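You operate a simulated robot arm through the tools that you are given. There is no shell and no other tool. Be economical: measure what you need, move in short steps, check, and stop when the job is done.

You run a simulated two-armed robot. Do the job below in one go: nothing can be reset, and whatever is moved stays where it is left.

JOB
Hold the soapy tube, pull its green plug, then dip the tube in the rinse tank.
Fine: till the soap is off; plug on the tool end, tube on the slatted board.

It is judged by the outcome, as a careful person would: the job done as asked, and still so three seconds after it is handed in. It fails if anything else is knocked over, pushed out of place, dropped, spilled or broken.

ROBOT AND FRAMES
Two 6-joint arms with two-finger parallel grippers on one trunk, on a base that drives. Base frame: it is fixed to the floor where the robot stands at the start and does not move with it; the origin is under the middle of the robot, x ahead of it, y to its left, z up. Units: m, rad, N and s.
The left shoulder is at the start at [0.07, 0.166, 1.23], the right one opposite. With the tool pointing down near the work surface each hand reaches from about 0.76 to 0.88 m from the robot's upright axis, wherever it stands, measured 20 degrees to its own side. Places, roughly: rinse tank [0.5, 1.5, 0.8]; slatted board [0.5, 0.3, 0.8]; tool end of the wash bench [0.5, -0.1, 0.8]. Payload 3.91 kg a hand.
Tool frame (each hand has its own): the origin (TCP) lies between the finger pads and is the grasp point; the fingertips stand 0.03 m ahead of it; z points along the fingers, y is the line along which they close. Largest opening 0.11 m; finger width 0.02, thickness 0.01; the body of the gripper, 0.048 by 0.112 m, starts 0.055 m behind the TCP.
Orientation is told as [roll, pitch, yaw] about the base's x, y, z axes, in that order, counted from this pose: with the fingers straight down and closing along the base's y, the tool's x points along the base's -x, its y along +y and its z along -z.

CONTROLS
- The arms move only by the tool arm_command. It takes "left_increments", "right_increments" or both (then of equal length, played together; a hand with none holds still); each is a list that holds one entry, the list of rows, each a list of 7 numbers: the shift along the tool's x, y, z in m, then the turn, a rotation vector about the tool's x, y, z in rad, then the opening in per cent of the stroke, from 0 (shut) to 100 (fully open). In form: [[[tx, ty, tz, rx, ry, rz, grip], ...]]. A call has 1 to 20 rows; each row shifts and turns the commanded pose from where the row before left it, along the tool's axes as they then stand. Rows are played at 5 a second. More than 0.05 m and 0.15 rad between two rows, or a gripper value outside its range, and nothing of the call is played. A pose out of reach is approached as far as the arm can. The call stops where the force on the tool passes 40 N (or 10 N more than at its start, if that is more) or the arm is blocked; 0.2 s more then pass. Each finger travels about 0.108 m/s and halts on what it meets, pressing with about 41 N; the grip force reading is that of the motor and also rises with nothing between the fingers. The clock runs only during rows and for 0.2 s after the last one: add rows that do not move to give the fingers time. It gives the time, the measured TCP pose, the force on the tool (base axes), the opening and the grip force at its end, in the units of the frame above (readings bear some noise), with the torque about the TCP (base axes, N m) and any sound that the robot's microphone picked up.
- Cameras (640 x 400 px; columns grow to the right, rows downward): "scene" is now at [0.1164, 0.0024, 1.4236]; the picture's right is [0.06, -1.00, 0.00], its down [-0.87, -0.05, -0.49] and it looks along [0.49, 0.03, -0.87] (base axes); focal length 253 px, centre (320, 200). "left" rides on the left gripper at [0.077, -0.007, -0.114] in its tool frame; the picture's right is [0.09, 1.00, 0.00], its down [-0.80, 0.07, -0.59] and it looks along [-0.59, 0.05, 0.80] (tool axes); focal length 270 px, centre (320, 200). "right" rides on the right gripper at [0.077, 0.007, -0.115] in its tool frame; the picture's right is [-0.09, 1.00, 0.00], its down [-0.80, -0.07, -0.59] and it looks along [-0.59, -0.05, 0.80] (tool axes); focal length 270 px, centre (320, 200). There is no depth. A picture from a camera that has moved, and an enlarged one, comes with that camera's place and axes in the base frame and with its lens.
- grab_frame(camera): a new picture of that camera. No time passes.
- move_column(by): slides the trunk up (or, below 0, down) by that many m; the arms and the scene camera ride with it, the base frame stays. It gives what a move gives, with no picture.
- roll_base(legs): drives the robot by 1 to 6 legs, each [ahead, left, turn to the left] in m, m and rad, along the robot's own axes; the way and the turn of a leg run together, so that a leg with both is an arc; at most 1.5 m and 3.142 rad a leg. The arms and the cameras ride along, it lands a little off, and it stops where it bumps. It gives what a move gives.
- turn_head(pan, tilt): turns the head with the scene camera to pan (to the left, within 1.501 rad either way) and tilt (down, from -0.506 to 1.204), counted from straight ahead of the robot. It gives what a move gives.
- close_up(camera, box): a new picture of the part [left, top, right, bottom] of that camera's present view, enlarged. No time passes.
- sign_off(): hands the job in; it is judged then, once.

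Go step by step. Nothing tells you exact positions but the pictures and the camera data: compare them with the known pose of the tool, close in by small moves and look again before you grip or let go. The budget is 120 turns and 88 pictures, counting those below and the enlarged ones. Unless the task says otherwise, let go and move clear before handing in, and close with one line.

The tools are called by a JSON object that holds its "method" and its "body". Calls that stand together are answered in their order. arm_command: Moves the arms, as the interface text tells. Its arguments: {"type":"object","properties":{"left_increments":{"type":"array","items":{"type":"array","items":{"type":"array","items":{"type":"number"}}}},"right_increments":{"type":"array","items":{"type":"array","items":{"type":"array","items":{"type":"number"}}}}},"required":[]} The other tools are called the same way: move_column (by) slides the trunk up or down; roll_base (legs) drives the base; turn_head (pan, tilt) turns the head that bears the scene camera; grab_frame (camera) takes a picture; close_up (camera, box) takes an enlarged picture of a part of a camera's view; sign_off () hands the job in.

At the start:

```text
time: 0.0
left_tool_pos: [0.5549, 0.4429, 1.0773]
left_tool_rot: [0.0, -0.001, 0.0]
left_contact_force: [-0.7, -0.7, 0.7]
left_wrist_torque: [0.0, 0.01, 0.0]
left_finger_gap: 0.1099
left_gripper_force: 0.0
right_tool_pos: [0.0983, -0.3065, 0.2744]
right_tool_rot: [-0.073, -0.106, 0.03]
right_contact_force: [0.2, 1.2, 0.4]
right_wrist_torque: [-0.01, 0.01, -0.03]
right_finger_gap: 0.1101
right_gripper_force: 0.1
trunk travel left (down, up): [-0.725, 0.215]
robot x, y, heading: [0.0026, 0.0014, -0.001]
head pan, tilt: [0.058, 1.056]
```

scene: 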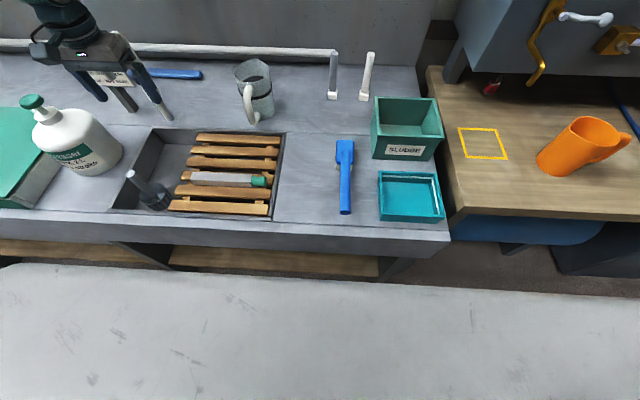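
right: 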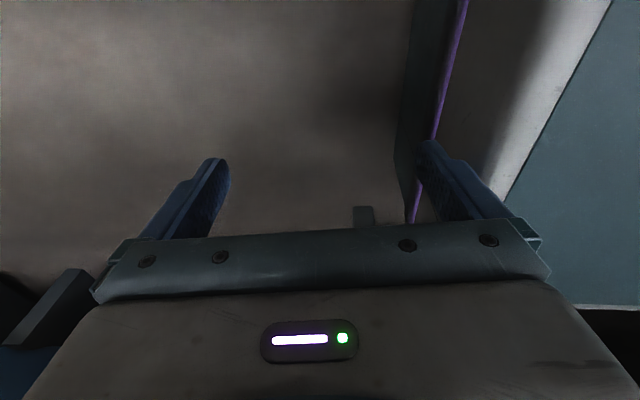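
left: 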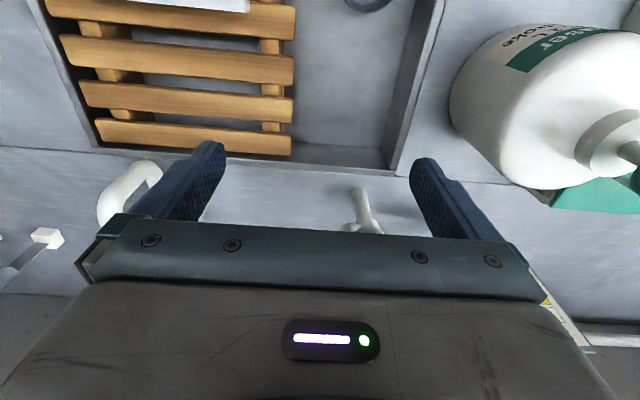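

The tube with a green plug seems to lie on the slatted board in a recess, about 0.3 m left of me. I'll look closer at it and at the surroundings.

{"method": "close_up", "body": {"camera": "scene", "box": [100, 110, 300, 235]}}

{"method": "turn_head", "body": {"pan": 1.2, "tilt": 0.6}}

{"method": "grab_frame", "body": {"camera": "scene"}}

```text
3.20 times, centred on (200, 172) of scene
camera zoom: at [0.1164, 0.0024, 1.4236], right [0.06, -1.0, 0.0], down [-0.87, -0.05, -0.49], along [0.49, 0.03, -0.87], focal length 809 px, centre (704, 288)
```

zoom: 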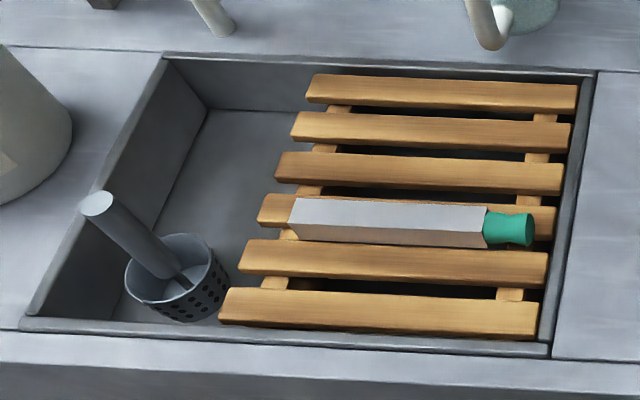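

```text
time: 1.4
left_tool_pos: [0.5537, 0.4437, 1.0766]
left_tool_rot: [0.001, 0.0, 0.0]
left_contact_force: [0.2, 0.9, 0.4]
left_wrist_torque: [-0.01, -0.02, -0.02]
left_finger_gap: 0.11
left_gripper_force: 0.1
right_tool_pos: [0.0981, -0.3063, 0.2749]
right_tool_rot: [-0.072, -0.104, 0.032]
right_contact_force: [0.4, 0.8, -0.5]
right_wrist_torque: [0.01, 0.01, 0.0]
right_finger_gap: 0.1099
right_gripper_force: 0.0
trunk travel left (down, up): [-0.725, 0.215]
robot x, y, heading: [-0.0012, -0.0011, -0.005]
head pan, tilt: [1.201, 0.6]
```

```text
83 pictures are left
camera scene: at [0.0825, 0.081, 1.4593], right [0.93, -0.36, 0.0], down [-0.2, -0.53, -0.82], along [0.3, 0.77, -0.57], focal length 253 px, centre (320, 200)
```

scene: 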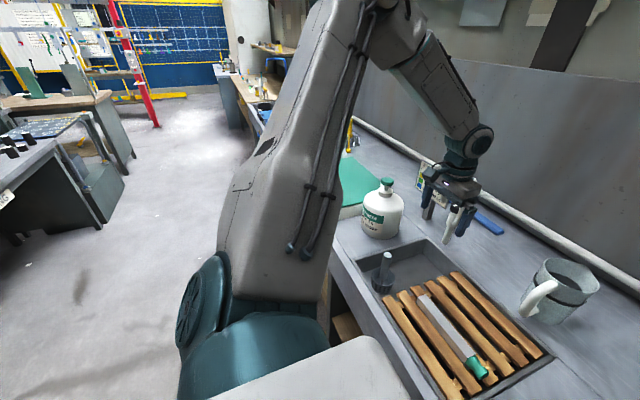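

The tube lies along y at about x 0.50, y 0.21–0.39 with the plug at y ≈ 0.19. I'll back off from the bench to free the low right arm and get an unobstructed look around.

{"method": "turn_head", "body": {"pan": -1.2, "tilt": 0.7}}

{"method": "grab_frame", "body": {"camera": "scene"}}

{"method": "roll_base", "body": {"legs": [[-0.4, 0, 0]]}}

{"method": "turn_head", "body": {"pan": 0.75, "tilt": 0.4}}

{"method": "grab_frame", "body": {"camera": "scene"}}

```text
time: 3.6
left_tool_pos: [0.5536, 0.4426, 1.0764]
left_tool_rot: [0.0, 0.0, 0.003]
left_contact_force: [-0.3, 0.5, 0.0]
left_wrist_torque: [0.0, 0.01, 0.01]
left_finger_gap: 0.1097
left_gripper_force: 0.0
right_tool_pos: [0.0976, -0.3062, 0.2734]
right_tool_rot: [-0.074, -0.106, 0.03]
right_contact_force: [-0.4, 0.1, -0.5]
right_wrist_torque: [-0.01, 0.01, -0.01]
right_finger_gap: 0.1101
right_gripper_force: 0.0
trunk travel left (down, up): [-0.725, 0.215]
robot x, y, heading: [-0.003, -0.0019, -0.002]
head pan, tilt: [-1.201, 0.7]
```

```text
82 pictures are left
camera scene: at [0.0812, -0.0805, 1.4508], right [-0.93, -0.36, 0.0], down [-0.23, 0.6, -0.76], along [0.28, -0.71, -0.64], focal length 253 px, centre (320, 200)
```

scene: 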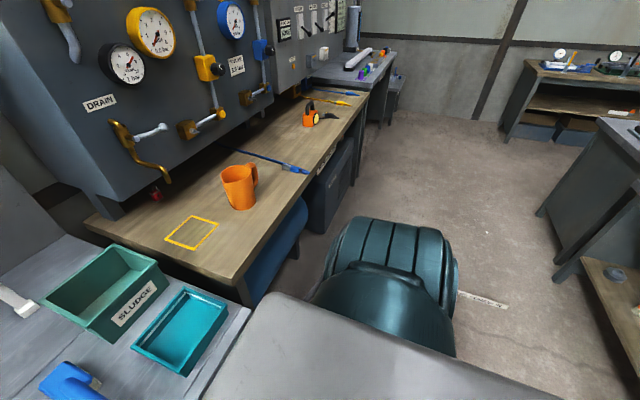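

```text
time: 6.0
left_tool_pos: [0.1542, 0.4445, 1.0772]
left_tool_rot: [0.0, 0.0, 0.006]
left_contact_force: [0.2, -1.2, -0.5]
left_wrist_torque: [-0.04, 0.02, 0.01]
left_finger_gap: 0.1101
left_gripper_force: 0.1
right_tool_pos: [-0.2963, -0.3067, 0.2741]
right_tool_rot: [-0.074, -0.105, 0.04]
right_contact_force: [0.0, 0.0, 0.1]
right_wrist_torque: [0.0, -0.02, 0.04]
right_finger_gap: 0.1102
right_gripper_force: 0.1
trunk travel left (down, up): [-0.725, 0.215]
robot x, y, heading: [-0.3949, -0.0033, 0.005]
head pan, tilt: [-1.201, 0.7]
```

```text
time: 7.9
left_tool_pos: [0.1531, 0.4446, 1.078]
left_tool_rot: [0.0, 0.0, 0.005]
left_contact_force: [-1.3, -0.1, 0.4]
left_wrist_torque: [0.01, -0.02, 0.02]
left_finger_gap: 0.1101
left_gripper_force: 0.0
right_tool_pos: [-0.2974, -0.3075, 0.2751]
right_tool_rot: [-0.076, -0.103, 0.037]
right_contact_force: [-0.2, -0.2, -1.1]
right_wrist_torque: [0.03, 0.01, 0.02]
right_finger_gap: 0.1098
right_gripper_force: 0.1
trunk travel left (down, up): [-0.725, 0.215]
robot x, y, heading: [-0.3995, -0.0027, 0.011]
head pan, tilt: [0.75, 0.4]
```

```text
81 pictures are left
camera scene: at [-0.2792, 0.0612, 1.4776], right [0.69, -0.73, 0.0], down [-0.28, -0.27, -0.92], along [0.67, 0.63, -0.39], focal length 253 px, centre (320, 200)
```

scene: 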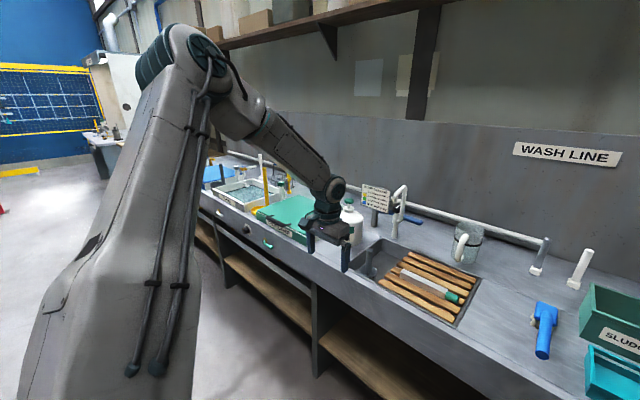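

I'll read the notice by the tap and check the tanks further left.

{"method": "close_up", "body": {"camera": "scene", "box": [190, 140, 430, 290]}}

{"method": "roll_base", "body": {"legs": [[0, 1.2, 0]]}}

{"method": "turn_head", "body": {"pan": 0.2, "tilt": 0.7}}

{"method": "grab_frame", "body": {"camera": "scene"}}

```text
2.67 times, centred on (310, 215) of scene
camera zoom: at [-0.2792, 0.0612, 1.4776], right [0.69, -0.73, 0.0], down [-0.28, -0.27, -0.92], along [0.67, 0.63, -0.39], focal length 674 px, centre (347, 160)
```

zoom: 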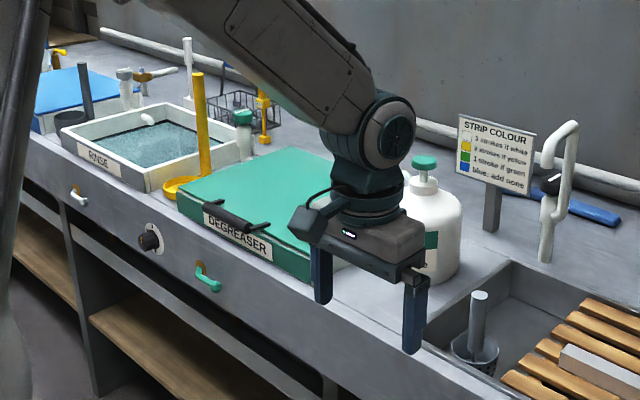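

```text
time: 14.1
left_tool_pos: [0.1326, 1.6694, 1.0777]
left_tool_rot: [0.0, 0.001, 0.019]
left_contact_force: [0.1, 0.1, 0.7]
left_wrist_torque: [-0.01, 0.0, -0.04]
left_finger_gap: 0.1102
left_gripper_force: 0.1
right_tool_pos: [-0.3095, 0.9124, 0.2745]
right_tool_rot: [-0.073, -0.105, 0.049]
right_contact_force: [-0.4, -0.3, -0.7]
right_wrist_torque: [0.01, 0.01, 0.0]
right_finger_gap: 0.1099
right_gripper_force: 0.1
trunk travel left (down, up): [-0.725, 0.215]
robot x, y, heading: [-0.4117, 1.2182, 0.022]
head pan, tilt: [0.75, 0.4]
```

```text
time: 15.1
left_tool_pos: [0.1317, 1.6705, 1.0767]
left_tool_rot: [-0.001, 0.002, 0.019]
left_contact_force: [-0.4, 0.6, -0.7]
left_wrist_torque: [-0.02, 0.02, 0.01]
left_finger_gap: 0.1099
left_gripper_force: 0.1
right_tool_pos: [-0.3096, 0.9132, 0.2742]
right_tool_rot: [-0.073, -0.104, 0.05]
right_contact_force: [0.2, 0.4, -0.5]
right_wrist_torque: [0.0, -0.03, 0.01]
right_finger_gap: 0.1099
right_gripper_force: 0.1
trunk travel left (down, up): [-0.725, 0.215]
robot x, y, heading: [-0.4111, 1.2172, 0.015]
head pan, tilt: [0.201, 0.7]
```

```text
79 pictures are left
camera scene: at [-0.2796, 1.2356, 1.4508], right [0.22, -0.98, 0.0], down [-0.63, -0.14, -0.77], along [0.75, 0.17, -0.64], focal length 253 px, centre (320, 200)
```

scene: 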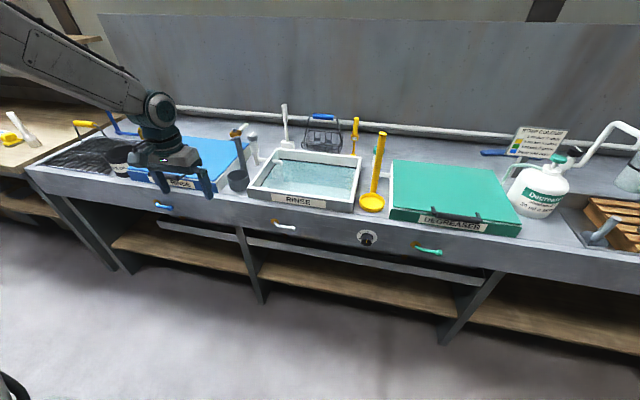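

The open tank labelled RINSE is at about y 1.5. I'll zoom in on it, the blue-lidded one and the colour card.

{"method": "close_up", "body": {"camera": "scene", "box": [210, 90, 410, 215]}}

{"method": "close_up", "body": {"camera": "scene", "box": [470, 115, 640, 221]}}

{"method": "close_up", "body": {"camera": "scene", "box": [60, 100, 260, 225]}}

```text
3.20 times, centred on (310, 152) of scene
camera zoom: at [-0.2796, 1.2356, 1.4508], right [0.22, -0.98, 0.0], down [-0.63, -0.14, -0.77], along [0.75, 0.17, -0.64], focal length 809 px, centre (352, 352)
```

zoom: 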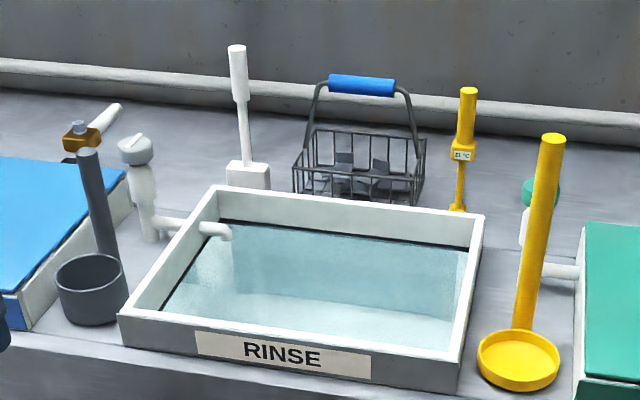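

```text
3.76 times, centred on (555, 168) of scene
camera zoom: at [-0.2796, 1.2356, 1.4508], right [0.22, -0.98, 0.0], down [-0.63, -0.14, -0.77], along [0.75, 0.17, -0.64], focal length 951 px, centre (-565, 320)
```

zoom: 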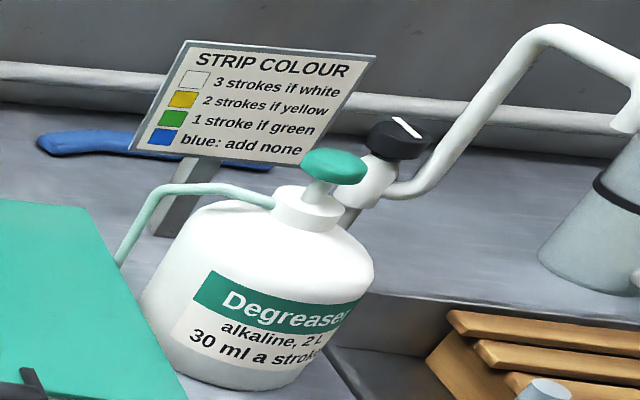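

```text
3.20 times, centred on (160, 162) of scene
camera zoom: at [-0.2796, 1.2356, 1.4508], right [0.22, -0.98, 0.0], down [-0.63, -0.14, -0.77], along [0.75, 0.17, -0.64], focal length 809 px, centre (832, 320)
```

zoom: 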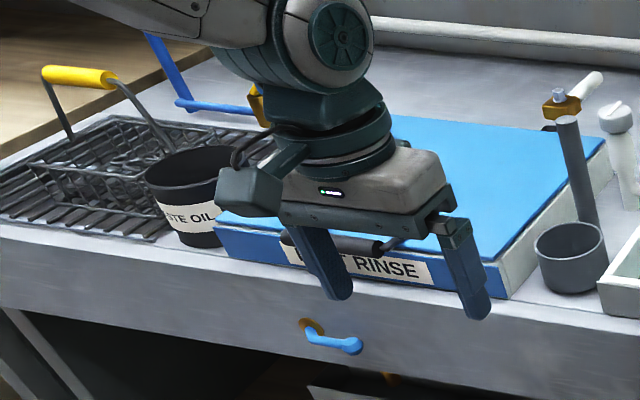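

Degreaser and its card don't concern this job. I'll raise the low right arm here in free space to mirror the left one.

{"method": "arm_command", "body": {"right_increments": [[[-0.025, -0.007, -0.04, 0, 0, 0, 100], [-0.025, -0.007, -0.04, 0, 0, 0, 100], [-0.025, -0.007, -0.04, 0, 0, 0, 100], [-0.025, -0.007, -0.04, 0, 0, 0, 100], [-0.025, -0.007, -0.04, 0, 0, 0, 100], [-0.025, -0.007, -0.04, 0, 0, 0, 100], [-0.025, -0.007, -0.04, 0, 0, 0, 100], [-0.025, -0.007, -0.04, 0, 0, 0, 100], [-0.025, -0.007, -0.04, 0, 0, 0, 100], [-0.025, -0.007, -0.04, 0, 0, 0, 100], [-0.025, -0.007, -0.04, 0, 0, 0, 100], [-0.025, -0.007, -0.04, 0, 0, 0, 100], [-0.025, -0.007, -0.04, 0, 0, 0, 100], [-0.025, -0.007, -0.04, 0, 0, 0, 100], [-0.025, -0.007, -0.04, 0, 0, 0, 100], [-0.025, -0.007, -0.04, 0, 0, 0, 100], [-0.025, -0.007, -0.04, 0, 0, 0, 100], [-0.025, -0.007, -0.04, 0, 0, 0, 100], [-0.025, -0.007, -0.04, 0, 0, 0, 100], [0, 0, 0, 0, 0, 0, 100]]]}}

```text
time: 19.3
left_tool_pos: [0.1326, 1.6697, 1.0769]
left_tool_rot: [0.0, -0.001, 0.02]
left_contact_force: [-0.1, -0.8, -0.3]
left_wrist_torque: [0.01, 0.0, 0.02]
left_finger_gap: 0.11
left_gripper_force: 0.0
right_tool_pos: [0.0232, 0.7722, 1.061]
right_tool_rot: [-0.07, -0.108, 0.05]
right_contact_force: [0.0, -0.1, 0.1]
right_wrist_torque: [0.02, -0.01, 0.02]
right_finger_gap: 0.11
right_gripper_force: 0.0
right hand out of reach, approached as far as the arm can: row 14, 15, 16, 17, 18, 19
trunk travel left (down, up): [-0.725, 0.215]
robot x, y, heading: [-0.4127, 1.2155, 0.018]
head pan, tilt: [0.201, 0.7]
```

The right arm is up. Now I push it outward a bit, level it, and turn both wrists so the fingers close along x (the tube lies along y).

{"method": "arm_command", "body": {"left_increments": [[[0, 0, 0, 0, 0, 0, 100], [0, 0, 0, 0, 0, 0, 100], [0, 0, 0, 0, 0, 0, 100], [0, 0, 0, 0, 0, 0.14, 100], [0, 0, 0, 0, 0, 0.145, 100], [0, 0, 0, 0, 0, 0.145, 100], [0, 0, 0, 0, 0, 0.145, 100], [0, 0, 0, 0, 0, 0.145, 100], [0, 0, 0, 0, 0, 0.145, 100], [0, 0, 0, 0, 0, 0.145, 100], [0, 0, 0, 0, 0, 0.145, 100], [0, 0, 0, 0, 0, 0.145, 100], [0, 0, 0, 0, 0, 0.145, 100], [0, 0, 0, 0, 0, 0.145, 100], [0, 0, 0, 0, 0, 0, 100]]], "right_increments": [[[-0.04, 0, 0, -0.023, 0.036, 0, 100], [-0.04, 0, 0, -0.023, 0.036, 0, 100], [-0.04, 0, 0, -0.023, 0.036, 0, 100], [0, 0, 0, 0, 0, -0.145, 100], [0, 0, 0, 0, 0, -0.145, 100], [0, 0, 0, 0, 0, -0.145, 100], [0, 0, 0, 0, 0, -0.145, 100], [0, 0, 0, 0, 0, -0.145, 100], [0, 0, 0, 0, 0, -0.145, 100], [0, 0, 0, 0, 0, -0.145, 100], [0, 0, 0, 0, 0, -0.145, 100], [0, 0, 0, 0, 0, -0.145, 100], [0, 0, 0, 0, 0, -0.145, 100], [0, 0, 0, 0, 0, -0.08, 100], [0, 0, 0, 0, 0, 0, 100]]]}}

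```text
time: 22.5
left_tool_pos: [0.1326, 1.6708, 1.077]
left_tool_rot: [-0.001, 0.0, -1.573]
left_contact_force: [-0.3, 0.0, 0.5]
left_wrist_torque: [0.02, 0.03, 0.03]
left_finger_gap: 0.1098
left_gripper_force: 0.0
right_tool_pos: [0.0488, 0.7163, 1.0293]
right_tool_rot: [0.001, 0.002, 1.579]
right_contact_force: [-0.4, -0.2, -1.2]
right_wrist_torque: [-0.01, -0.02, -0.01]
right_finger_gap: 0.1101
right_gripper_force: 0.1
right hand out of reach, approached as far as the arm can: row 1, 2, 3
trunk travel left (down, up): [-0.725, 0.215]
robot x, y, heading: [-0.4111, 1.2175, 0.023]
head pan, tilt: [0.201, 0.7]
```

Both wrists are turned. I drive back right and forward to stand at about x −0.2, y −0.05 before the slatted board.

{"method": "roll_base", "body": {"legs": [[0, -1.27, -0.02], [0.2, 0, 0]]}}

{"method": "turn_head", "body": {"pan": 0.2, "tilt": 0.85}}

{"method": "grab_frame", "body": {"camera": "scene"}}

{"method": "grab_frame", "body": {"camera": "left"}}

```text
time: 30.1
left_tool_pos: [0.3527, 0.3874, 1.0785]
left_tool_rot: [0.002, 0.0, -1.59]
left_contact_force: [-0.4, -0.3, 0.0]
left_wrist_torque: [0.0, 0.01, -0.04]
left_finger_gap: 0.1101
left_gripper_force: 0.2
right_tool_pos: [0.2516, -0.5632, 1.0306]
right_tool_rot: [-0.002, 0.0, 1.556]
right_contact_force: [0.2, -0.4, 0.6]
right_wrist_torque: [0.0, -0.03, -0.01]
right_finger_gap: 0.1098
right_gripper_force: 0.2
trunk travel left (down, up): [-0.725, 0.215]
robot x, y, heading: [-0.2021, -0.0534, 0.0]
head pan, tilt: [0.201, 0.7]
```

```text
time: 30.8
left_tool_pos: [0.3557, 0.3871, 1.0776]
left_tool_rot: [-0.001, 0.002, -1.593]
left_contact_force: [-0.7, -0.5, 0.0]
left_wrist_torque: [0.0, 0.05, 0.0]
left_finger_gap: 0.1103
left_gripper_force: 0.0
right_tool_pos: [0.2552, -0.5636, 1.0298]
right_tool_rot: [0.001, 0.003, 1.556]
right_contact_force: [0.8, 0.1, -0.2]
right_wrist_torque: [0.01, 0.02, 0.0]
right_finger_gap: 0.1101
right_gripper_force: 0.1
trunk travel left (down, up): [-0.725, 0.215]
robot x, y, heading: [-0.1994, -0.0581, -0.001]
head pan, tilt: [0.201, 0.85]
```

```text
75 pictures are left
camera scene: at [-0.0708, -0.0403, 1.4384], right [0.2, -0.98, 0.0], down [-0.74, -0.15, -0.66], along [0.65, 0.13, -0.75], focal length 253 px, centre (320, 200)
```

scene: 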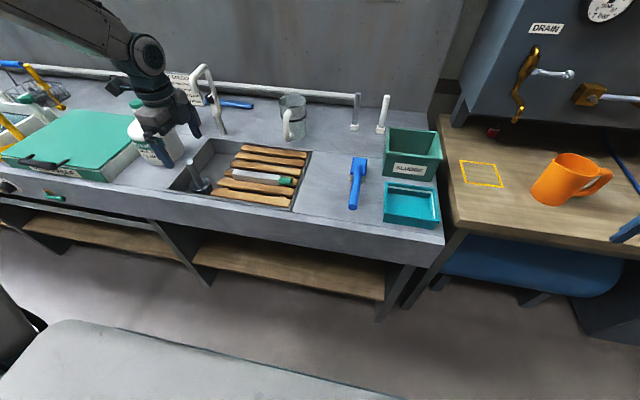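

```text
74 pictures are left
camera left: at [0.3496, 0.4649, 1.1901], right [1.0, 0.07, 0.0], down [0.05, -0.8, 0.59], along [0.04, -0.59, -0.8], focal length 270 px, centre (320, 200)
```

left: 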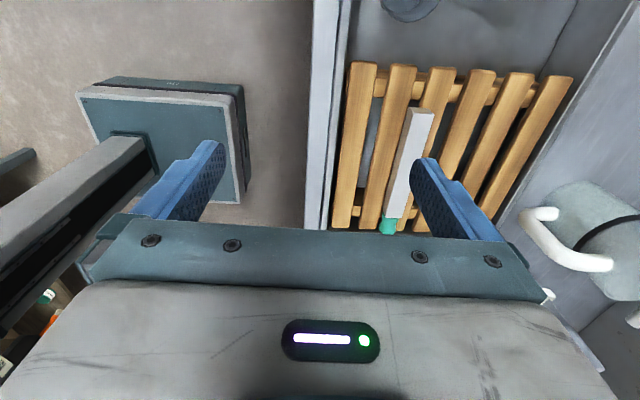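

The tube is in clear view of the left camera. I move the left hand above it (x≈0.50, y≈0.335), staying high, and look again.

{"method": "arm_command", "body": {"left_increments": [[[-0.012, 0.036, 0, 0, 0, -0.01, 100], [-0.012, 0.036, 0, 0, 0, -0.01, 100], [-0.012, 0.036, 0, 0, 0, 0, 100], [-0.014, 0.036, 0, 0, 0, 0, 100], [0, 0, 0.04, 0, 0, 0, 100], [0, 0, 0.04, 0, 0, 0, 100], [0, 0, 0, 0, 0, 0, 100]]]}}

{"method": "grab_frame", "body": {"camera": "left"}}

{"method": "close_up", "body": {"camera": "scene", "box": [150, 110, 350, 235]}}

```text
time: 32.4
left_tool_pos: [0.3973, 0.4254, 0.9919]
left_tool_rot: [0.005, -0.001, -1.57]
left_contact_force: [-0.8, 0.2, -1.2]
left_wrist_torque: [0.01, 0.01, 0.03]
left_finger_gap: 0.1098
left_gripper_force: 0.1
left hand out of reach, approached as far as the arm can: row 1, 2, 3, 4
right_tool_pos: [0.2524, -0.5637, 1.0302]
right_tool_rot: [-0.001, 0.001, 1.557]
right_contact_force: [-0.6, 0.3, 0.3]
right_wrist_torque: [-0.01, -0.01, 0.01]
right_finger_gap: 0.1102
right_gripper_force: 0.1
trunk travel left (down, up): [-0.725, 0.215]
robot x, y, heading: [-0.1992, -0.0553, -0.001]
head pan, tilt: [0.201, 0.85]
```

```text
73 pictures are left
camera left: at [0.389, 0.5033, 1.1044], right [1.0, 0.09, 0.0], down [0.07, -0.8, 0.6], along [0.05, -0.59, -0.8], focal length 270 px, centre (320, 200)
```

left: 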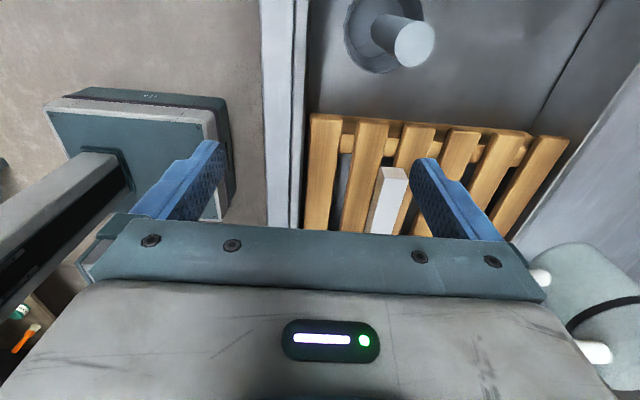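

```text
3.20 times, centred on (250, 172) of scene
camera zoom: at [-0.0728, -0.0408, 1.4386], right [0.2, -0.98, 0.0], down [-0.74, -0.15, -0.66], along [0.65, 0.13, -0.75], focal length 809 px, centre (544, 288)
```

zoom: 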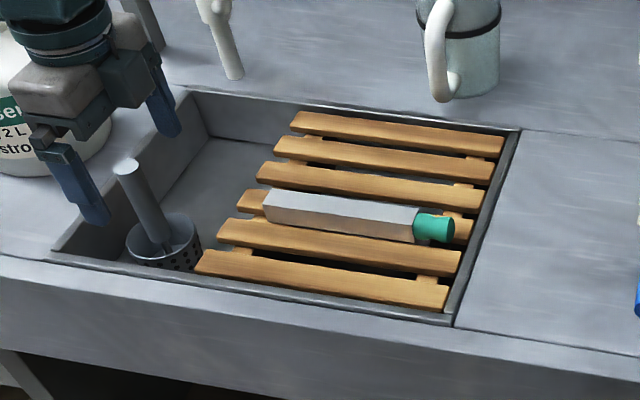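

The arm drifted outward instead of inward, so this height limits its reach. I'll probe by a small inward/forward step at this lower height.

{"method": "arm_command", "body": {"left_increments": [[[0, 0.03, 0, 0, 0, 0, 100], [0, 0, 0, 0, 0, 0, 100]]]}}

{"method": "arm_command", "body": {"left_increments": [[[-0.03, 0.0, 0, 0, 0, 0, 100], [0, 0, 0, 0, 0, 0, 100]]]}}

```text
time: 33.0
left_tool_pos: [0.4108, 0.4396, 0.9939]
left_tool_rot: [0.003, -0.001, -1.57]
left_contact_force: [-0.2, -0.2, 0.5]
left_wrist_torque: [-0.02, 0.02, -0.02]
left_finger_gap: 0.1097
left_gripper_force: 0.0
left hand out of reach, approached as far as the arm can: row 1
right_tool_pos: [0.2528, -0.5643, 1.0296]
right_tool_rot: [-0.001, 0.001, 1.556]
right_contact_force: [-0.1, 0.0, -0.3]
right_wrist_torque: [0.01, 0.0, 0.01]
right_finger_gap: 0.1103
right_gripper_force: 0.1
trunk travel left (down, up): [-0.725, 0.215]
robot x, y, heading: [-0.2009, -0.0545, 0.004]
head pan, tilt: [0.201, 0.85]
```

```text
time: 33.6
left_tool_pos: [0.3955, 0.4237, 0.994]
left_tool_rot: [0.001, -0.002, -1.572]
left_contact_force: [0.2, 0.0, -0.5]
left_wrist_torque: [0.02, 0.02, -0.02]
left_finger_gap: 0.11
left_gripper_force: 0.2
left hand out of reach, approached as far as the arm can: row 1
right_tool_pos: [0.253, -0.5639, 1.0297]
right_tool_rot: [0.0, 0.003, 1.558]
right_contact_force: [0.3, -0.2, -0.5]
right_wrist_torque: [-0.02, -0.02, -0.01]
right_finger_gap: 0.1102
right_gripper_force: 0.0
trunk travel left (down, up): [-0.725, 0.215]
robot x, y, heading: [-0.1963, -0.0551, -0.0]
head pan, tilt: [0.201, 0.85]
```

The motion seems locked to one line, as if a joint is at its limit. I'll test whether turning the wrist back frees it.

{"method": "arm_command", "body": {"left_increments": [[[0, 0, 0, 0, 0, -0.15, 100], [0, 0, 0, 0, 0, -0.15, 100], [0, 0, 0, 0, 0, 0, 100]]]}}

{"method": "arm_command", "body": {"left_increments": [[[-0.03, 0.0, 0, 0, 0, 0, 100], [0, 0, 0, 0, 0, 0, 100]]]}}

{"method": "arm_command", "body": {"left_increments": [[[0.03, 0.0, 0, 0, 0, 0, 100], [0.03, 0.0, 0, 0, 0, 0, 100], [0, 0, 0, 0, 0, 0, 100]]]}}

```text
time: 34.4
left_tool_pos: [0.3973, 0.4243, 0.9934]
left_tool_rot: [-0.001, 0.001, -1.269]
left_contact_force: [0.9, 0.3, -1.2]
left_wrist_torque: [0.0, -0.01, 0.0]
left_finger_gap: 0.1098
left_gripper_force: 0.1
right_tool_pos: [0.254, -0.5641, 1.0303]
right_tool_rot: [0.0, 0.002, 1.557]
right_contact_force: [0.4, -0.6, -0.6]
right_wrist_torque: [0.01, -0.03, -0.02]
right_finger_gap: 0.11
right_gripper_force: 0.0
trunk travel left (down, up): [-0.725, 0.215]
robot x, y, heading: [-0.1996, -0.0512, -0.005]
head pan, tilt: [0.201, 0.85]
```

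```text
time: 35.0
left_tool_pos: [0.3866, 0.4147, 0.9958]
left_tool_rot: [0.0, -0.001, -1.27]
left_contact_force: [0.5, -0.3, 0.6]
left_wrist_torque: [0.02, 0.0, 0.02]
left_finger_gap: 0.1101
left_gripper_force: 0.0
left hand out of reach, approached as far as the arm can: row 1
right_tool_pos: [0.2533, -0.5633, 1.0303]
right_tool_rot: [0.0, 0.002, 1.555]
right_contact_force: [0.1, -0.3, -1.0]
right_wrist_torque: [-0.02, -0.03, 0.01]
right_finger_gap: 0.1099
right_gripper_force: 0.1
trunk travel left (down, up): [-0.725, 0.215]
robot x, y, heading: [-0.2014, -0.0523, -0.001]
head pan, tilt: [0.201, 0.85]
```

```text
time: 35.8
left_tool_pos: [0.3683, 0.4688, 0.9973]
left_tool_rot: [0.001, 0.001, -1.273]
left_contact_force: [0.5, -0.6, 0.0]
left_wrist_torque: [0.01, 0.01, 0.0]
left_finger_gap: 0.11
left_gripper_force: 0.1
right_tool_pos: [0.2542, -0.5652, 1.0279]
right_tool_rot: [0.0, 0.001, 1.556]
right_contact_force: [-0.1, -0.1, -0.3]
right_wrist_torque: [-0.02, 0.01, 0.0]
right_finger_gap: 0.11
right_gripper_force: 0.0
trunk travel left (down, up): [-0.725, 0.215]
robot x, y, heading: [-0.1977, -0.0561, -0.003]
head pan, tilt: [0.201, 0.85]
```

Outward is free, inward is blocked. I'll back away into free space and find out how reach behaves lower down.

{"method": "roll_base", "body": {"legs": [[-0.4, 0, 0]]}}

{"method": "arm_command", "body": {"left_increments": [[[0, 0, 0.04, 0, 0, 0.15, 100], [0, 0, 0.04, 0, 0, 0.15, 100], [0, 0, 0.04, 0, 0, 0, 100], [0, 0.04, 0, 0, 0, 0, 100], [0, 0.04, 0, 0, 0, 0, 100], [0, 0.04, 0, 0, 0, 0, 100], [0, 0.04, 0, 0, 0, 0, 100], [0, 0, 0, 0, 0, 0, 100]]]}}

{"method": "arm_command", "body": {"left_increments": [[[-0.04, 0, 0, 0, 0, 0, 100], [-0.04, 0, 0, 0, 0, 0, 100], [-0.04, 0, 0, 0, 0, 0, 100], [-0.04, 0, 0, 0, 0, 0, 100], [0, 0, 0, 0, 0, 0, 100]]]}}

```text
time: 38.3
left_tool_pos: [-0.0322, 0.4712, 0.9967]
left_tool_rot: [-0.001, 0.0, -1.27]
left_contact_force: [-0.5, -0.1, 0.2]
left_wrist_torque: [0.0, -0.05, 0.0]
left_finger_gap: 0.1096
left_gripper_force: 0.2
right_tool_pos: [-0.1463, -0.5641, 1.0298]
right_tool_rot: [-0.001, 0.001, 1.562]
right_contact_force: [-0.4, -0.8, 0.3]
right_wrist_torque: [0.01, 0.04, 0.0]
right_finger_gap: 0.1099
right_gripper_force: 0.0
trunk travel left (down, up): [-0.725, 0.215]
robot x, y, heading: [-0.5987, -0.0549, 0.006]
head pan, tilt: [0.201, 0.85]
```

```text
time: 40.1
left_tool_pos: [0.0461, 0.5025, 0.919]
left_tool_rot: [0.002, -0.003, -1.568]
left_contact_force: [0.1, -0.4, 0.8]
left_wrist_torque: [-0.03, -0.04, 0.03]
left_finger_gap: 0.11
left_gripper_force: 0.0
left hand out of reach, approached as far as the arm can: row 5, 6, 7
right_tool_pos: [-0.1466, -0.5635, 1.0309]
right_tool_rot: [0.0, 0.001, 1.562]
right_contact_force: [-1.1, -0.1, 0.1]
right_wrist_torque: [-0.02, -0.01, 0.01]
right_finger_gap: 0.1101
right_gripper_force: 0.0
trunk travel left (down, up): [-0.725, 0.215]
robot x, y, heading: [-0.6, -0.0539, -0.001]
head pan, tilt: [0.201, 0.85]
```

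```text
time: 41.3
left_tool_pos: [-0.0294, 0.4109, 0.9337]
left_tool_rot: [0.002, -0.003, -1.57]
left_contact_force: [0.6, -0.6, -1.1]
left_wrist_torque: [0.01, -0.01, -0.03]
left_finger_gap: 0.11
left_gripper_force: 0.1
left hand out of reach, approached as far as the arm can: row 1, 2, 3, 4
right_tool_pos: [-0.1455, -0.5639, 1.0296]
right_tool_rot: [-0.001, 0.002, 1.56]
right_contact_force: [-0.5, -0.3, 0.1]
right_wrist_torque: [-0.02, 0.02, 0.01]
right_finger_gap: 0.11
right_gripper_force: 0.0
trunk travel left (down, up): [-0.725, 0.215]
robot x, y, heading: [-0.5989, -0.0537, -0.001]
head pan, tilt: [0.201, 0.85]
```

I'll look at the arm itself to understand its posture.

{"method": "turn_head", "body": {"pan": 1.0, "tilt": 0.3}}

{"method": "grab_frame", "body": {"camera": "scene"}}

{"method": "turn_head", "body": {"pan": -1.0, "tilt": 0.3}}

{"method": "grab_frame", "body": {"camera": "scene"}}

```text
time: 42.4
left_tool_pos: [-0.029, 0.4093, 0.9346]
left_tool_rot: [0.0, -0.001, -1.569]
left_contact_force: [0.2, -0.6, -0.2]
left_wrist_torque: [0.02, -0.02, -0.01]
left_finger_gap: 0.1101
left_gripper_force: 0.1
right_tool_pos: [-0.1454, -0.5628, 1.0303]
right_tool_rot: [0.0, 0.003, 1.559]
right_contact_force: [-0.4, -0.7, 1.0]
right_wrist_torque: [-0.02, 0.01, 0.01]
right_finger_gap: 0.1099
right_gripper_force: 0.1
trunk travel left (down, up): [-0.725, 0.215]
robot x, y, heading: [-0.5982, -0.0541, -0.001]
head pan, tilt: [1.0, 0.3]
```

```text
71 pictures are left
camera scene: at [-0.4984, 0.0225, 1.4868], right [0.84, -0.54, 0.0], down [-0.16, -0.25, -0.96], along [0.51, 0.8, -0.3], focal length 253 px, centre (320, 200)
```

scene: 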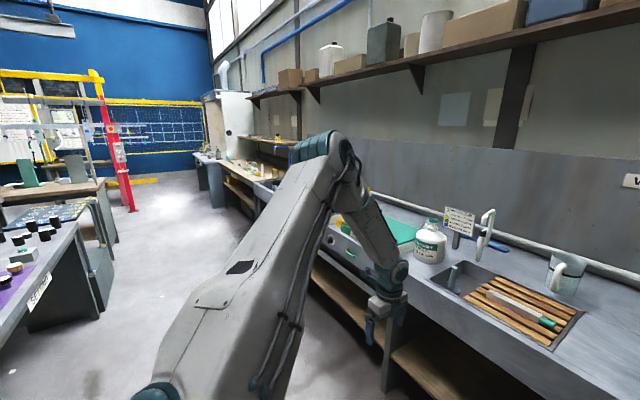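

```text
time: 44.4
left_tool_pos: [-0.0293, 0.4112, 0.9337]
left_tool_rot: [0.004, -0.003, -1.571]
left_contact_force: [0.2, -0.7, 0.5]
left_wrist_torque: [0.01, 0.01, -0.01]
left_finger_gap: 0.1101
left_gripper_force: 0.1
right_tool_pos: [-0.1466, -0.5625, 1.0304]
right_tool_rot: [0.001, 0.002, 1.561]
right_contact_force: [1.3, 0.5, 0.4]
right_wrist_torque: [0.0, -0.01, -0.04]
right_finger_gap: 0.1101
right_gripper_force: 0.1
trunk travel left (down, up): [-0.725, 0.215]
robot x, y, heading: [-0.6001, -0.0562, 0.001]
head pan, tilt: [-1.0, 0.3]
```

```text
70 pictures are left
camera scene: at [-0.4981, -0.1346, 1.4869], right [-0.84, -0.54, 0.0], down [-0.16, 0.25, -0.96], along [0.52, -0.8, -0.3], focal length 253 px, centre (320, 200)
```

scene: 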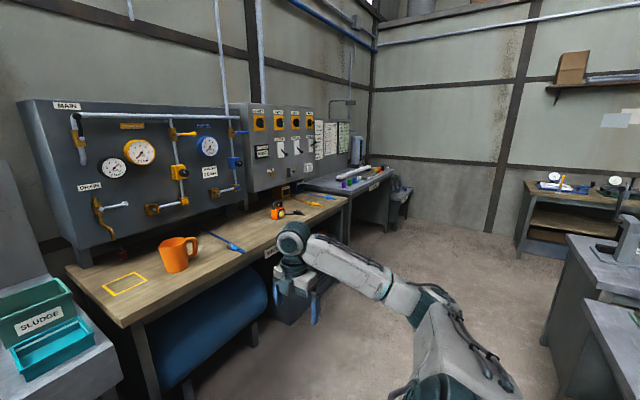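

The two arms are in different postures (left elbow high, right elbow out and low). I'll probe how freely the right one moves inward and forward.

{"method": "arm_command", "body": {"right_increments": [[[0, -0.04, 0, 0, 0, 0, 100], [0, -0.04, 0, 0, 0, 0, 100], [0, -0.04, 0, 0, 0, 0, 100], [0, 0, 0, 0, 0, 0, 100]]]}}

{"method": "arm_command", "body": {"right_increments": [[[-0.04, 0, 0, 0, 0, 0, 100], [-0.04, 0, 0, 0, 0, 0, 100], [-0.04, 0, 0, 0, 0, 0, 100], [-0.04, 0, 0, 0, 0, 0, 100], [0, 0, 0, 0, 0, 0, 100]]]}}

{"method": "arm_command", "body": {"right_increments": [[[0, 0, 0.04, 0, 0, 0, 100], [0, 0, 0.04, 0, 0, 0, 100], [0, 0, 0.04, 0, 0, 0, 100], [0, 0, 0, 0, 0, 0, 100]]]}}

```text
time: 45.4
left_tool_pos: [-0.0296, 0.4114, 0.9322]
left_tool_rot: [0.002, -0.002, -1.569]
left_contact_force: [0.1, 0.9, -0.5]
left_wrist_torque: [0.03, 0.01, 0.0]
left_finger_gap: 0.1098
left_gripper_force: 0.1
right_tool_pos: [-0.1161, -0.5939, 1.0019]
right_tool_rot: [-0.004, 0.0, 1.561]
right_contact_force: [0.7, 0.6, -0.5]
right_wrist_torque: [0.03, 0.03, -0.03]
right_finger_gap: 0.11
right_gripper_force: 0.0
right hand out of reach, approached as far as the arm can: row 1, 2, 3
trunk travel left (down, up): [-0.725, 0.215]
robot x, y, heading: [-0.5969, -0.0525, -0.005]
head pan, tilt: [-1.0, 0.3]
```

```text
time: 46.5
left_tool_pos: [-0.0305, 0.4109, 0.9342]
left_tool_rot: [0.001, -0.003, -1.57]
left_contact_force: [-0.4, -0.9, 0.5]
left_wrist_torque: [-0.03, 0.0, 0.0]
left_finger_gap: 0.11
left_gripper_force: 0.1
right_tool_pos: [-0.1817, -0.4857, 0.9793]
right_tool_rot: [-0.002, -0.001, 1.559]
right_contact_force: [0.4, 0.9, 0.2]
right_wrist_torque: [0.01, -0.02, 0.01]
right_finger_gap: 0.1099
right_gripper_force: 0.0
right hand out of reach, approached as far as the arm can: row 1, 2, 3, 4
trunk travel left (down, up): [-0.725, 0.215]
robot x, y, heading: [-0.5979, -0.0581, -0.001]
head pan, tilt: [-1.0, 0.3]
```

```text
time: 47.5
left_tool_pos: [-0.0291, 0.4112, 0.9353]
left_tool_rot: [0.001, -0.002, -1.567]
left_contact_force: [-0.4, -0.8, 1.1]
left_wrist_torque: [0.01, -0.01, 0.02]
left_finger_gap: 0.1103
left_gripper_force: 0.1
right_tool_pos: [-0.1814, -0.4882, 0.8553]
right_tool_rot: [-0.001, 0.002, 1.561]
right_contact_force: [0.2, -0.1, 0.3]
right_wrist_torque: [-0.03, -0.01, 0.01]
right_finger_gap: 0.1101
right_gripper_force: 0.0
trunk travel left (down, up): [-0.725, 0.215]
robot x, y, heading: [-0.5998, -0.0514, 0.003]
head pan, tilt: [-1.0, 0.3]
```

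Moving down is free. I'll try forward and inward with the right hand at this working height.

{"method": "arm_command", "body": {"right_increments": [[[0, -0.04, 0, 0, 0, 0, 100], [0, -0.04, 0, 0, 0, 0, 100], [0, -0.04, 0, 0, 0, 0, 100], [0, -0.04, 0, 0, 0, 0, 100], [0, 0, 0, 0, 0, 0, 100]]]}}

{"method": "arm_command", "body": {"right_increments": [[[-0.04, 0, 0, 0, 0, 0, 100], [-0.04, 0, 0, 0, 0, 0, 100], [-0.04, 0, 0, 0, 0, 0, 100], [-0.04, 0, 0, 0, 0, 0, 100], [0, 0, 0, 0, 0, 0, 100]]]}}

```text
time: 48.8
left_tool_pos: [-0.0301, 0.4099, 0.9346]
left_tool_rot: [0.001, 0.0, -1.567]
left_contact_force: [0.4, -0.9, 0.4]
left_wrist_torque: [-0.01, 0.0, 0.01]
left_finger_gap: 0.1099
left_gripper_force: 0.2
right_tool_pos: [-0.021, -0.4915, 0.8531]
right_tool_rot: [-0.003, 0.003, 1.56]
right_contact_force: [-0.2, 0.1, -0.1]
right_wrist_torque: [0.01, -0.01, 0.04]
right_finger_gap: 0.1102
right_gripper_force: 0.1
right hand out of reach, approached as far as the arm can: row 3
trunk travel left (down, up): [-0.725, 0.215]
robot x, y, heading: [-0.5985, -0.0579, 0.0]
head pan, tilt: [-1.0, 0.3]
```

```text
time: 50.0
left_tool_pos: [-0.0292, 0.4109, 0.9357]
left_tool_rot: [0.002, 0.0, -1.569]
left_contact_force: [-0.5, 0.1, -0.6]
left_wrist_torque: [-0.02, 0.0, 0.0]
left_finger_gap: 0.1099
left_gripper_force: 0.1
right_tool_pos: [-0.0044, -0.3453, 0.8144]
right_tool_rot: [-0.002, 0.003, 1.558]
right_contact_force: [-1.1, 0.0, -0.2]
right_wrist_torque: [0.01, 0.02, -0.04]
right_finger_gap: 0.1098
right_gripper_force: 0.1
right hand out of reach, approached as far as the arm can: row 1, 2, 3, 4
trunk travel left (down, up): [-0.725, 0.215]
robot x, y, heading: [-0.5989, -0.0571, 0.002]
head pan, tilt: [-1.0, 0.3]
```

Reach opens up lower relative to the shoulder, so raising the trunk should give room to work over the bench. I raise it and lower the hands relative to it.

{"method": "move_column", "body": {"by": 0.2}}

{"method": "arm_command", "body": {"left_increments": [[[0, 0, 0.04, 0, 0, 0, 100], [0, 0, 0.04, 0, 0, 0, 100], [0, 0, 0.04, 0, 0, 0, 100], [0, 0, 0.04, 0, 0, 0, 100], [0, 0, 0, 0, 0, 0, 100]]]}}

{"method": "arm_command", "body": {"left_increments": [[[0, 0.04, 0, 0, 0, 0, 100], [0, 0.04, 0, 0, 0, 0, 100], [0, 0.04, 0, 0, 0, 0, 100], [-0.04, 0, 0, 0, 0, 0, 100], [-0.04, 0, 0, 0, 0, 0, 100], [0, 0, 0, 0, 0, 0, 100]]]}}

```text
time: 52.1
left_tool_pos: [-0.0282, 0.4115, 1.1344]
left_tool_rot: [0.0, -0.001, -1.57]
left_contact_force: [-0.5, 0.2, 0.5]
left_wrist_torque: [0.0, 0.01, -0.05]
left_finger_gap: 0.1102
left_gripper_force: 0.1
right_tool_pos: [-0.0045, -0.345, 1.0152]
right_tool_rot: [-0.002, 0.001, 1.56]
right_contact_force: [-0.5, 0.1, 0.3]
right_wrist_torque: [-0.03, -0.01, 0.0]
right_finger_gap: 0.1099
right_gripper_force: 0.1
trunk travel left (down, up): [-0.925, 0.015]
robot x, y, heading: [-0.5955, -0.0542, 0.005]
head pan, tilt: [-1.0, 0.3]
```

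```text
time: 53.3
left_tool_pos: [-0.0587, 0.4154, 1.0292]
left_tool_rot: [0.002, -0.001, -1.567]
left_contact_force: [0.2, -0.1, 0.5]
left_wrist_torque: [0.02, -0.02, -0.04]
left_finger_gap: 0.1099
left_gripper_force: 0.1
left hand out of reach, approached as far as the arm can: row 1, 2, 3, 4
right_tool_pos: [-0.0035, -0.3447, 1.0152]
right_tool_rot: [-0.003, 0.002, 1.56]
right_contact_force: [0.1, -0.3, -0.4]
right_wrist_torque: [-0.05, -0.01, 0.0]
right_finger_gap: 0.11
right_gripper_force: 0.0
trunk travel left (down, up): [-0.925, 0.015]
robot x, y, heading: [-0.6006, -0.0532, 0.005]
head pan, tilt: [-1.0, 0.3]
```

```text
time: 54.7
left_tool_pos: [-0.0362, 0.4176, 1.079]
left_tool_rot: [0.001, 0.001, -1.568]
left_contact_force: [-1.1, 0.4, 0.2]
left_wrist_torque: [-0.03, 0.02, -0.01]
left_finger_gap: 0.1099
left_gripper_force: 0.0
left hand out of reach, approached as far as the arm can: row 1, 2, 3, 4, 5
right_tool_pos: [-0.0028, -0.3445, 1.0153]
right_tool_rot: [-0.002, 0.004, 1.561]
right_contact_force: [0.4, 0.6, -0.8]
right_wrist_torque: [0.0, 0.03, -0.04]
right_finger_gap: 0.1101
right_gripper_force: 0.0
trunk travel left (down, up): [-0.925, 0.015]
robot x, y, heading: [-0.6001, -0.0561, 0.004]
head pan, tilt: [-1.0, 0.3]
```

The left arm is still caught in its posture. I'll follow the mirror of the path that worked on the right: pull back and outward, then lower, then forward.

{"method": "arm_command", "body": {"left_increments": [[[0.02, -0.04, 0, 0, 0, 0, 100], [0.02, -0.04, 0, 0, 0, 0, 100], [0, -0.04, 0, 0, 0, 0, 100], [0, -0.03, 0, 0, 0, 0, 100], [0, 0, 0, 0, 0, 0, 100]]]}}

{"method": "arm_command", "body": {"left_increments": [[[0, 0, 0.04, 0, 0, 0, 100], [0, 0, 0.04, 0, 0, 0, 100], [0, 0, 0, 0, 0, 0, 100]]]}}

{"method": "turn_head", "body": {"pan": 1.0, "tilt": 0.5}}

{"method": "grab_frame", "body": {"camera": "scene"}}

```text
time: 55.9
left_tool_pos: [-0.1893, 0.4579, 1.0802]
left_tool_rot: [0.002, -0.003, -1.569]
left_contact_force: [-0.1, -0.9, 0.1]
left_wrist_torque: [-0.02, 0.0, 0.03]
left_finger_gap: 0.11
left_gripper_force: 0.2
right_tool_pos: [-0.0039, -0.3446, 1.0163]
right_tool_rot: [-0.002, 0.002, 1.562]
right_contact_force: [0.6, -0.3, -0.2]
right_wrist_torque: [-0.03, -0.01, -0.01]
right_finger_gap: 0.11
right_gripper_force: 0.1
trunk travel left (down, up): [-0.925, 0.015]
robot x, y, heading: [-0.6001, -0.0563, 0.001]
head pan, tilt: [-1.0, 0.3]
```

```text
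time: 56.7
left_tool_pos: [-0.1896, 0.457, 1.0016]
left_tool_rot: [0.003, -0.002, -1.566]
left_contact_force: [0.5, 0.4, -0.5]
left_wrist_torque: [-0.02, -0.04, -0.01]
left_finger_gap: 0.1103
left_gripper_force: 0.0
right_tool_pos: [-0.0041, -0.3444, 1.0167]
right_tool_rot: [-0.003, 0.002, 1.56]
right_contact_force: [-0.1, 0.5, 0.4]
right_wrist_torque: [-0.02, 0.0, 0.01]
right_finger_gap: 0.1099
right_gripper_force: 0.0
trunk travel left (down, up): [-0.925, 0.015]
robot x, y, heading: [-0.5984, -0.054, -0.0]
head pan, tilt: [-1.0, 0.3]
```

```text
time: 58.6
left_tool_pos: [-0.1889, 0.4559, 1.0012]
left_tool_rot: [0.002, -0.003, -1.568]
left_contact_force: [0.2, 1.0, 1.2]
left_wrist_torque: [0.05, -0.02, -0.03]
left_finger_gap: 0.1099
left_gripper_force: 0.1
right_tool_pos: [-0.0031, -0.3446, 1.0145]
right_tool_rot: [-0.001, 0.001, 1.559]
right_contact_force: [0.4, -0.3, -0.2]
right_wrist_torque: [0.03, 0.02, 0.03]
right_finger_gap: 0.1099
right_gripper_force: 0.1
trunk travel left (down, up): [-0.925, 0.015]
robot x, y, heading: [-0.6018, -0.0582, 0.001]
head pan, tilt: [1.0, 0.499]
```

```text
69 pictures are left
camera scene: at [-0.4999, 0.0207, 1.6685], right [0.84, -0.54, 0.0], down [-0.26, -0.4, -0.88], along [0.47, 0.74, -0.48], focal length 253 px, centre (320, 200)
```

scene: 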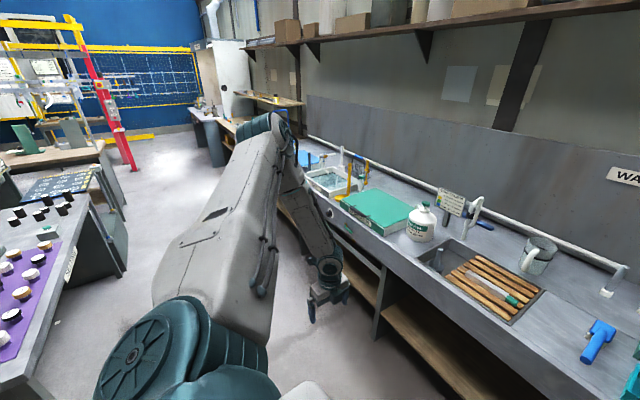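

It moves freely now. I push the left hand forward then inward in this posture.

{"method": "arm_command", "body": {"left_increments": [[[0, 0.04, 0, 0, 0, 0, 100], [0, 0.04, 0, 0, 0, 0, 100], [0, 0.04, 0, 0, 0, 0, 100], [0, 0.04, 0, 0, 0, 0, 100], [0, 0, 0, 0, 0, 0, 100]]]}}

{"method": "arm_command", "body": {"left_increments": [[[-0.04, 0, 0, 0, 0, 0, 100], [-0.04, 0, 0, 0, 0, 0, 100], [-0.04, 0, 0, 0, 0, 0, 100], [-0.04, 0, 0, 0, 0, 0, 100], [-0.04, 0, 0, 0, 0, 0, 100], [0, 0, 0, 0, 0, 0, 100]]]}}

```text
time: 59.9
left_tool_pos: [-0.0463, 0.455, 1.037]
left_tool_rot: [0.003, -0.001, -1.57]
left_contact_force: [0.5, -0.9, -0.9]
left_wrist_torque: [-0.02, 0.03, -0.03]
left_finger_gap: 0.1098
left_gripper_force: 0.1
left hand out of reach, approached as far as the arm can: row 2, 3, 4
right_tool_pos: [-0.002, -0.3454, 1.0148]
right_tool_rot: [-0.002, 0.0, 1.558]
right_contact_force: [0.6, -0.6, 0.5]
right_wrist_torque: [-0.03, 0.04, 0.01]
right_finger_gap: 0.1102
right_gripper_force: 0.2
trunk travel left (down, up): [-0.925, 0.015]
robot x, y, heading: [-0.5959, -0.0537, 0.003]
head pan, tilt: [1.0, 0.499]
```

```text
time: 61.2
left_tool_pos: [-0.1241, 0.3514, 1.0704]
left_tool_rot: [0.001, -0.003, -1.569]
left_contact_force: [0.4, 0.3, 0.2]
left_wrist_torque: [-0.01, 0.0, 0.0]
left_finger_gap: 0.1097
left_gripper_force: 0.1
left hand out of reach, approached as far as the arm can: row 1, 2, 3, 4, 5
right_tool_pos: [-0.0036, -0.3459, 1.016]
right_tool_rot: [-0.001, 0.003, 1.559]
right_contact_force: [0.4, -0.5, 0.1]
right_wrist_torque: [-0.02, -0.03, 0.0]
right_finger_gap: 0.11
right_gripper_force: 0.1
trunk travel left (down, up): [-0.925, 0.015]
robot x, y, heading: [-0.6012, -0.0561, 0.0]
head pan, tilt: [1.0, 0.499]
```

I'll look at the right arm's posture to compare with the left.

{"method": "turn_head", "body": {"pan": -1.0, "tilt": 0.5}}

{"method": "grab_frame", "body": {"camera": "scene"}}

{"method": "turn_head", "body": {"pan": 1.0, "tilt": 0.5}}

{"method": "grab_frame", "body": {"camera": "scene"}}

```text
time: 63.2
left_tool_pos: [-0.1214, 0.3515, 1.0696]
left_tool_rot: [0.003, -0.001, -1.567]
left_contact_force: [0.4, 0.2, 0.3]
left_wrist_torque: [-0.01, -0.01, 0.01]
left_finger_gap: 0.1099
left_gripper_force: 0.0
right_tool_pos: [-0.0036, -0.3452, 1.0144]
right_tool_rot: [-0.001, 0.001, 1.561]
right_contact_force: [0.0, 0.0, 0.0]
right_wrist_torque: [-0.03, 0.01, -0.02]
right_finger_gap: 0.1099
right_gripper_force: 0.1
trunk travel left (down, up): [-0.925, 0.015]
robot x, y, heading: [-0.5979, -0.0534, -0.003]
head pan, tilt: [-1.0, 0.499]
```

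```text
68 pictures are left
camera scene: at [-0.4993, -0.1324, 1.6685], right [-0.84, -0.54, 0.0], down [-0.26, 0.4, -0.88], along [0.48, -0.74, -0.48], focal length 253 px, centre (320, 200)
```

scene: 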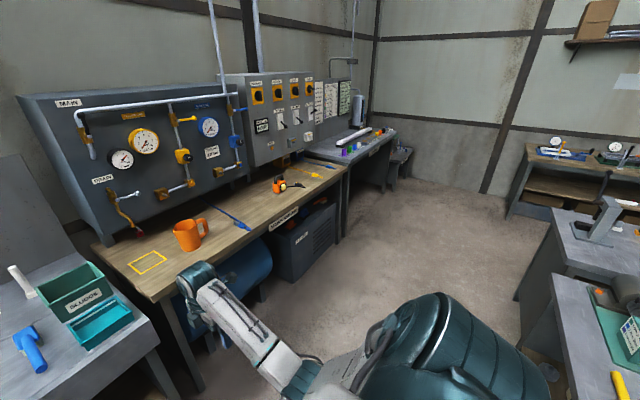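

```text
time: 65.1
left_tool_pos: [-0.123, 0.3493, 1.0691]
left_tool_rot: [0.001, -0.002, -1.567]
left_contact_force: [-0.4, 0.4, -0.5]
left_wrist_torque: [0.03, 0.0, -0.02]
left_finger_gap: 0.1096
left_gripper_force: 0.0
right_tool_pos: [-0.0037, -0.3453, 1.0151]
right_tool_rot: [0.0, 0.001, 1.561]
right_contact_force: [-0.8, 0.8, -0.3]
right_wrist_torque: [0.02, -0.03, 0.01]
right_finger_gap: 0.1101
right_gripper_force: 0.0
trunk travel left (down, up): [-0.925, 0.015]
robot x, y, heading: [-0.5992, -0.0569, 0.002]
head pan, tilt: [1.0, 0.499]
```

```text
67 pictures are left
camera scene: at [-0.4997, 0.0206, 1.6685], right [0.84, -0.54, 0.0], down [-0.26, -0.4, -0.88], along [0.47, 0.74, -0.48], focal length 253 px, centre (320, 200)
```

scene: 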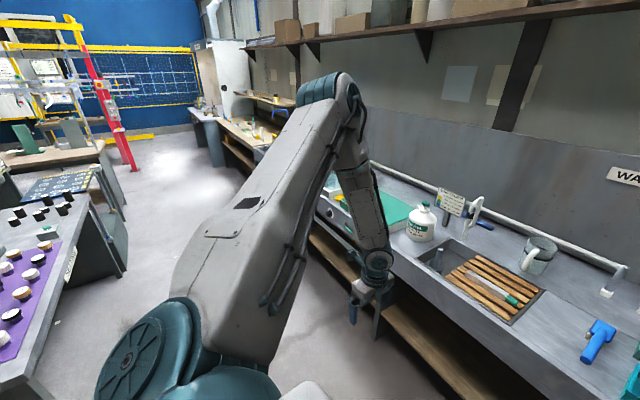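

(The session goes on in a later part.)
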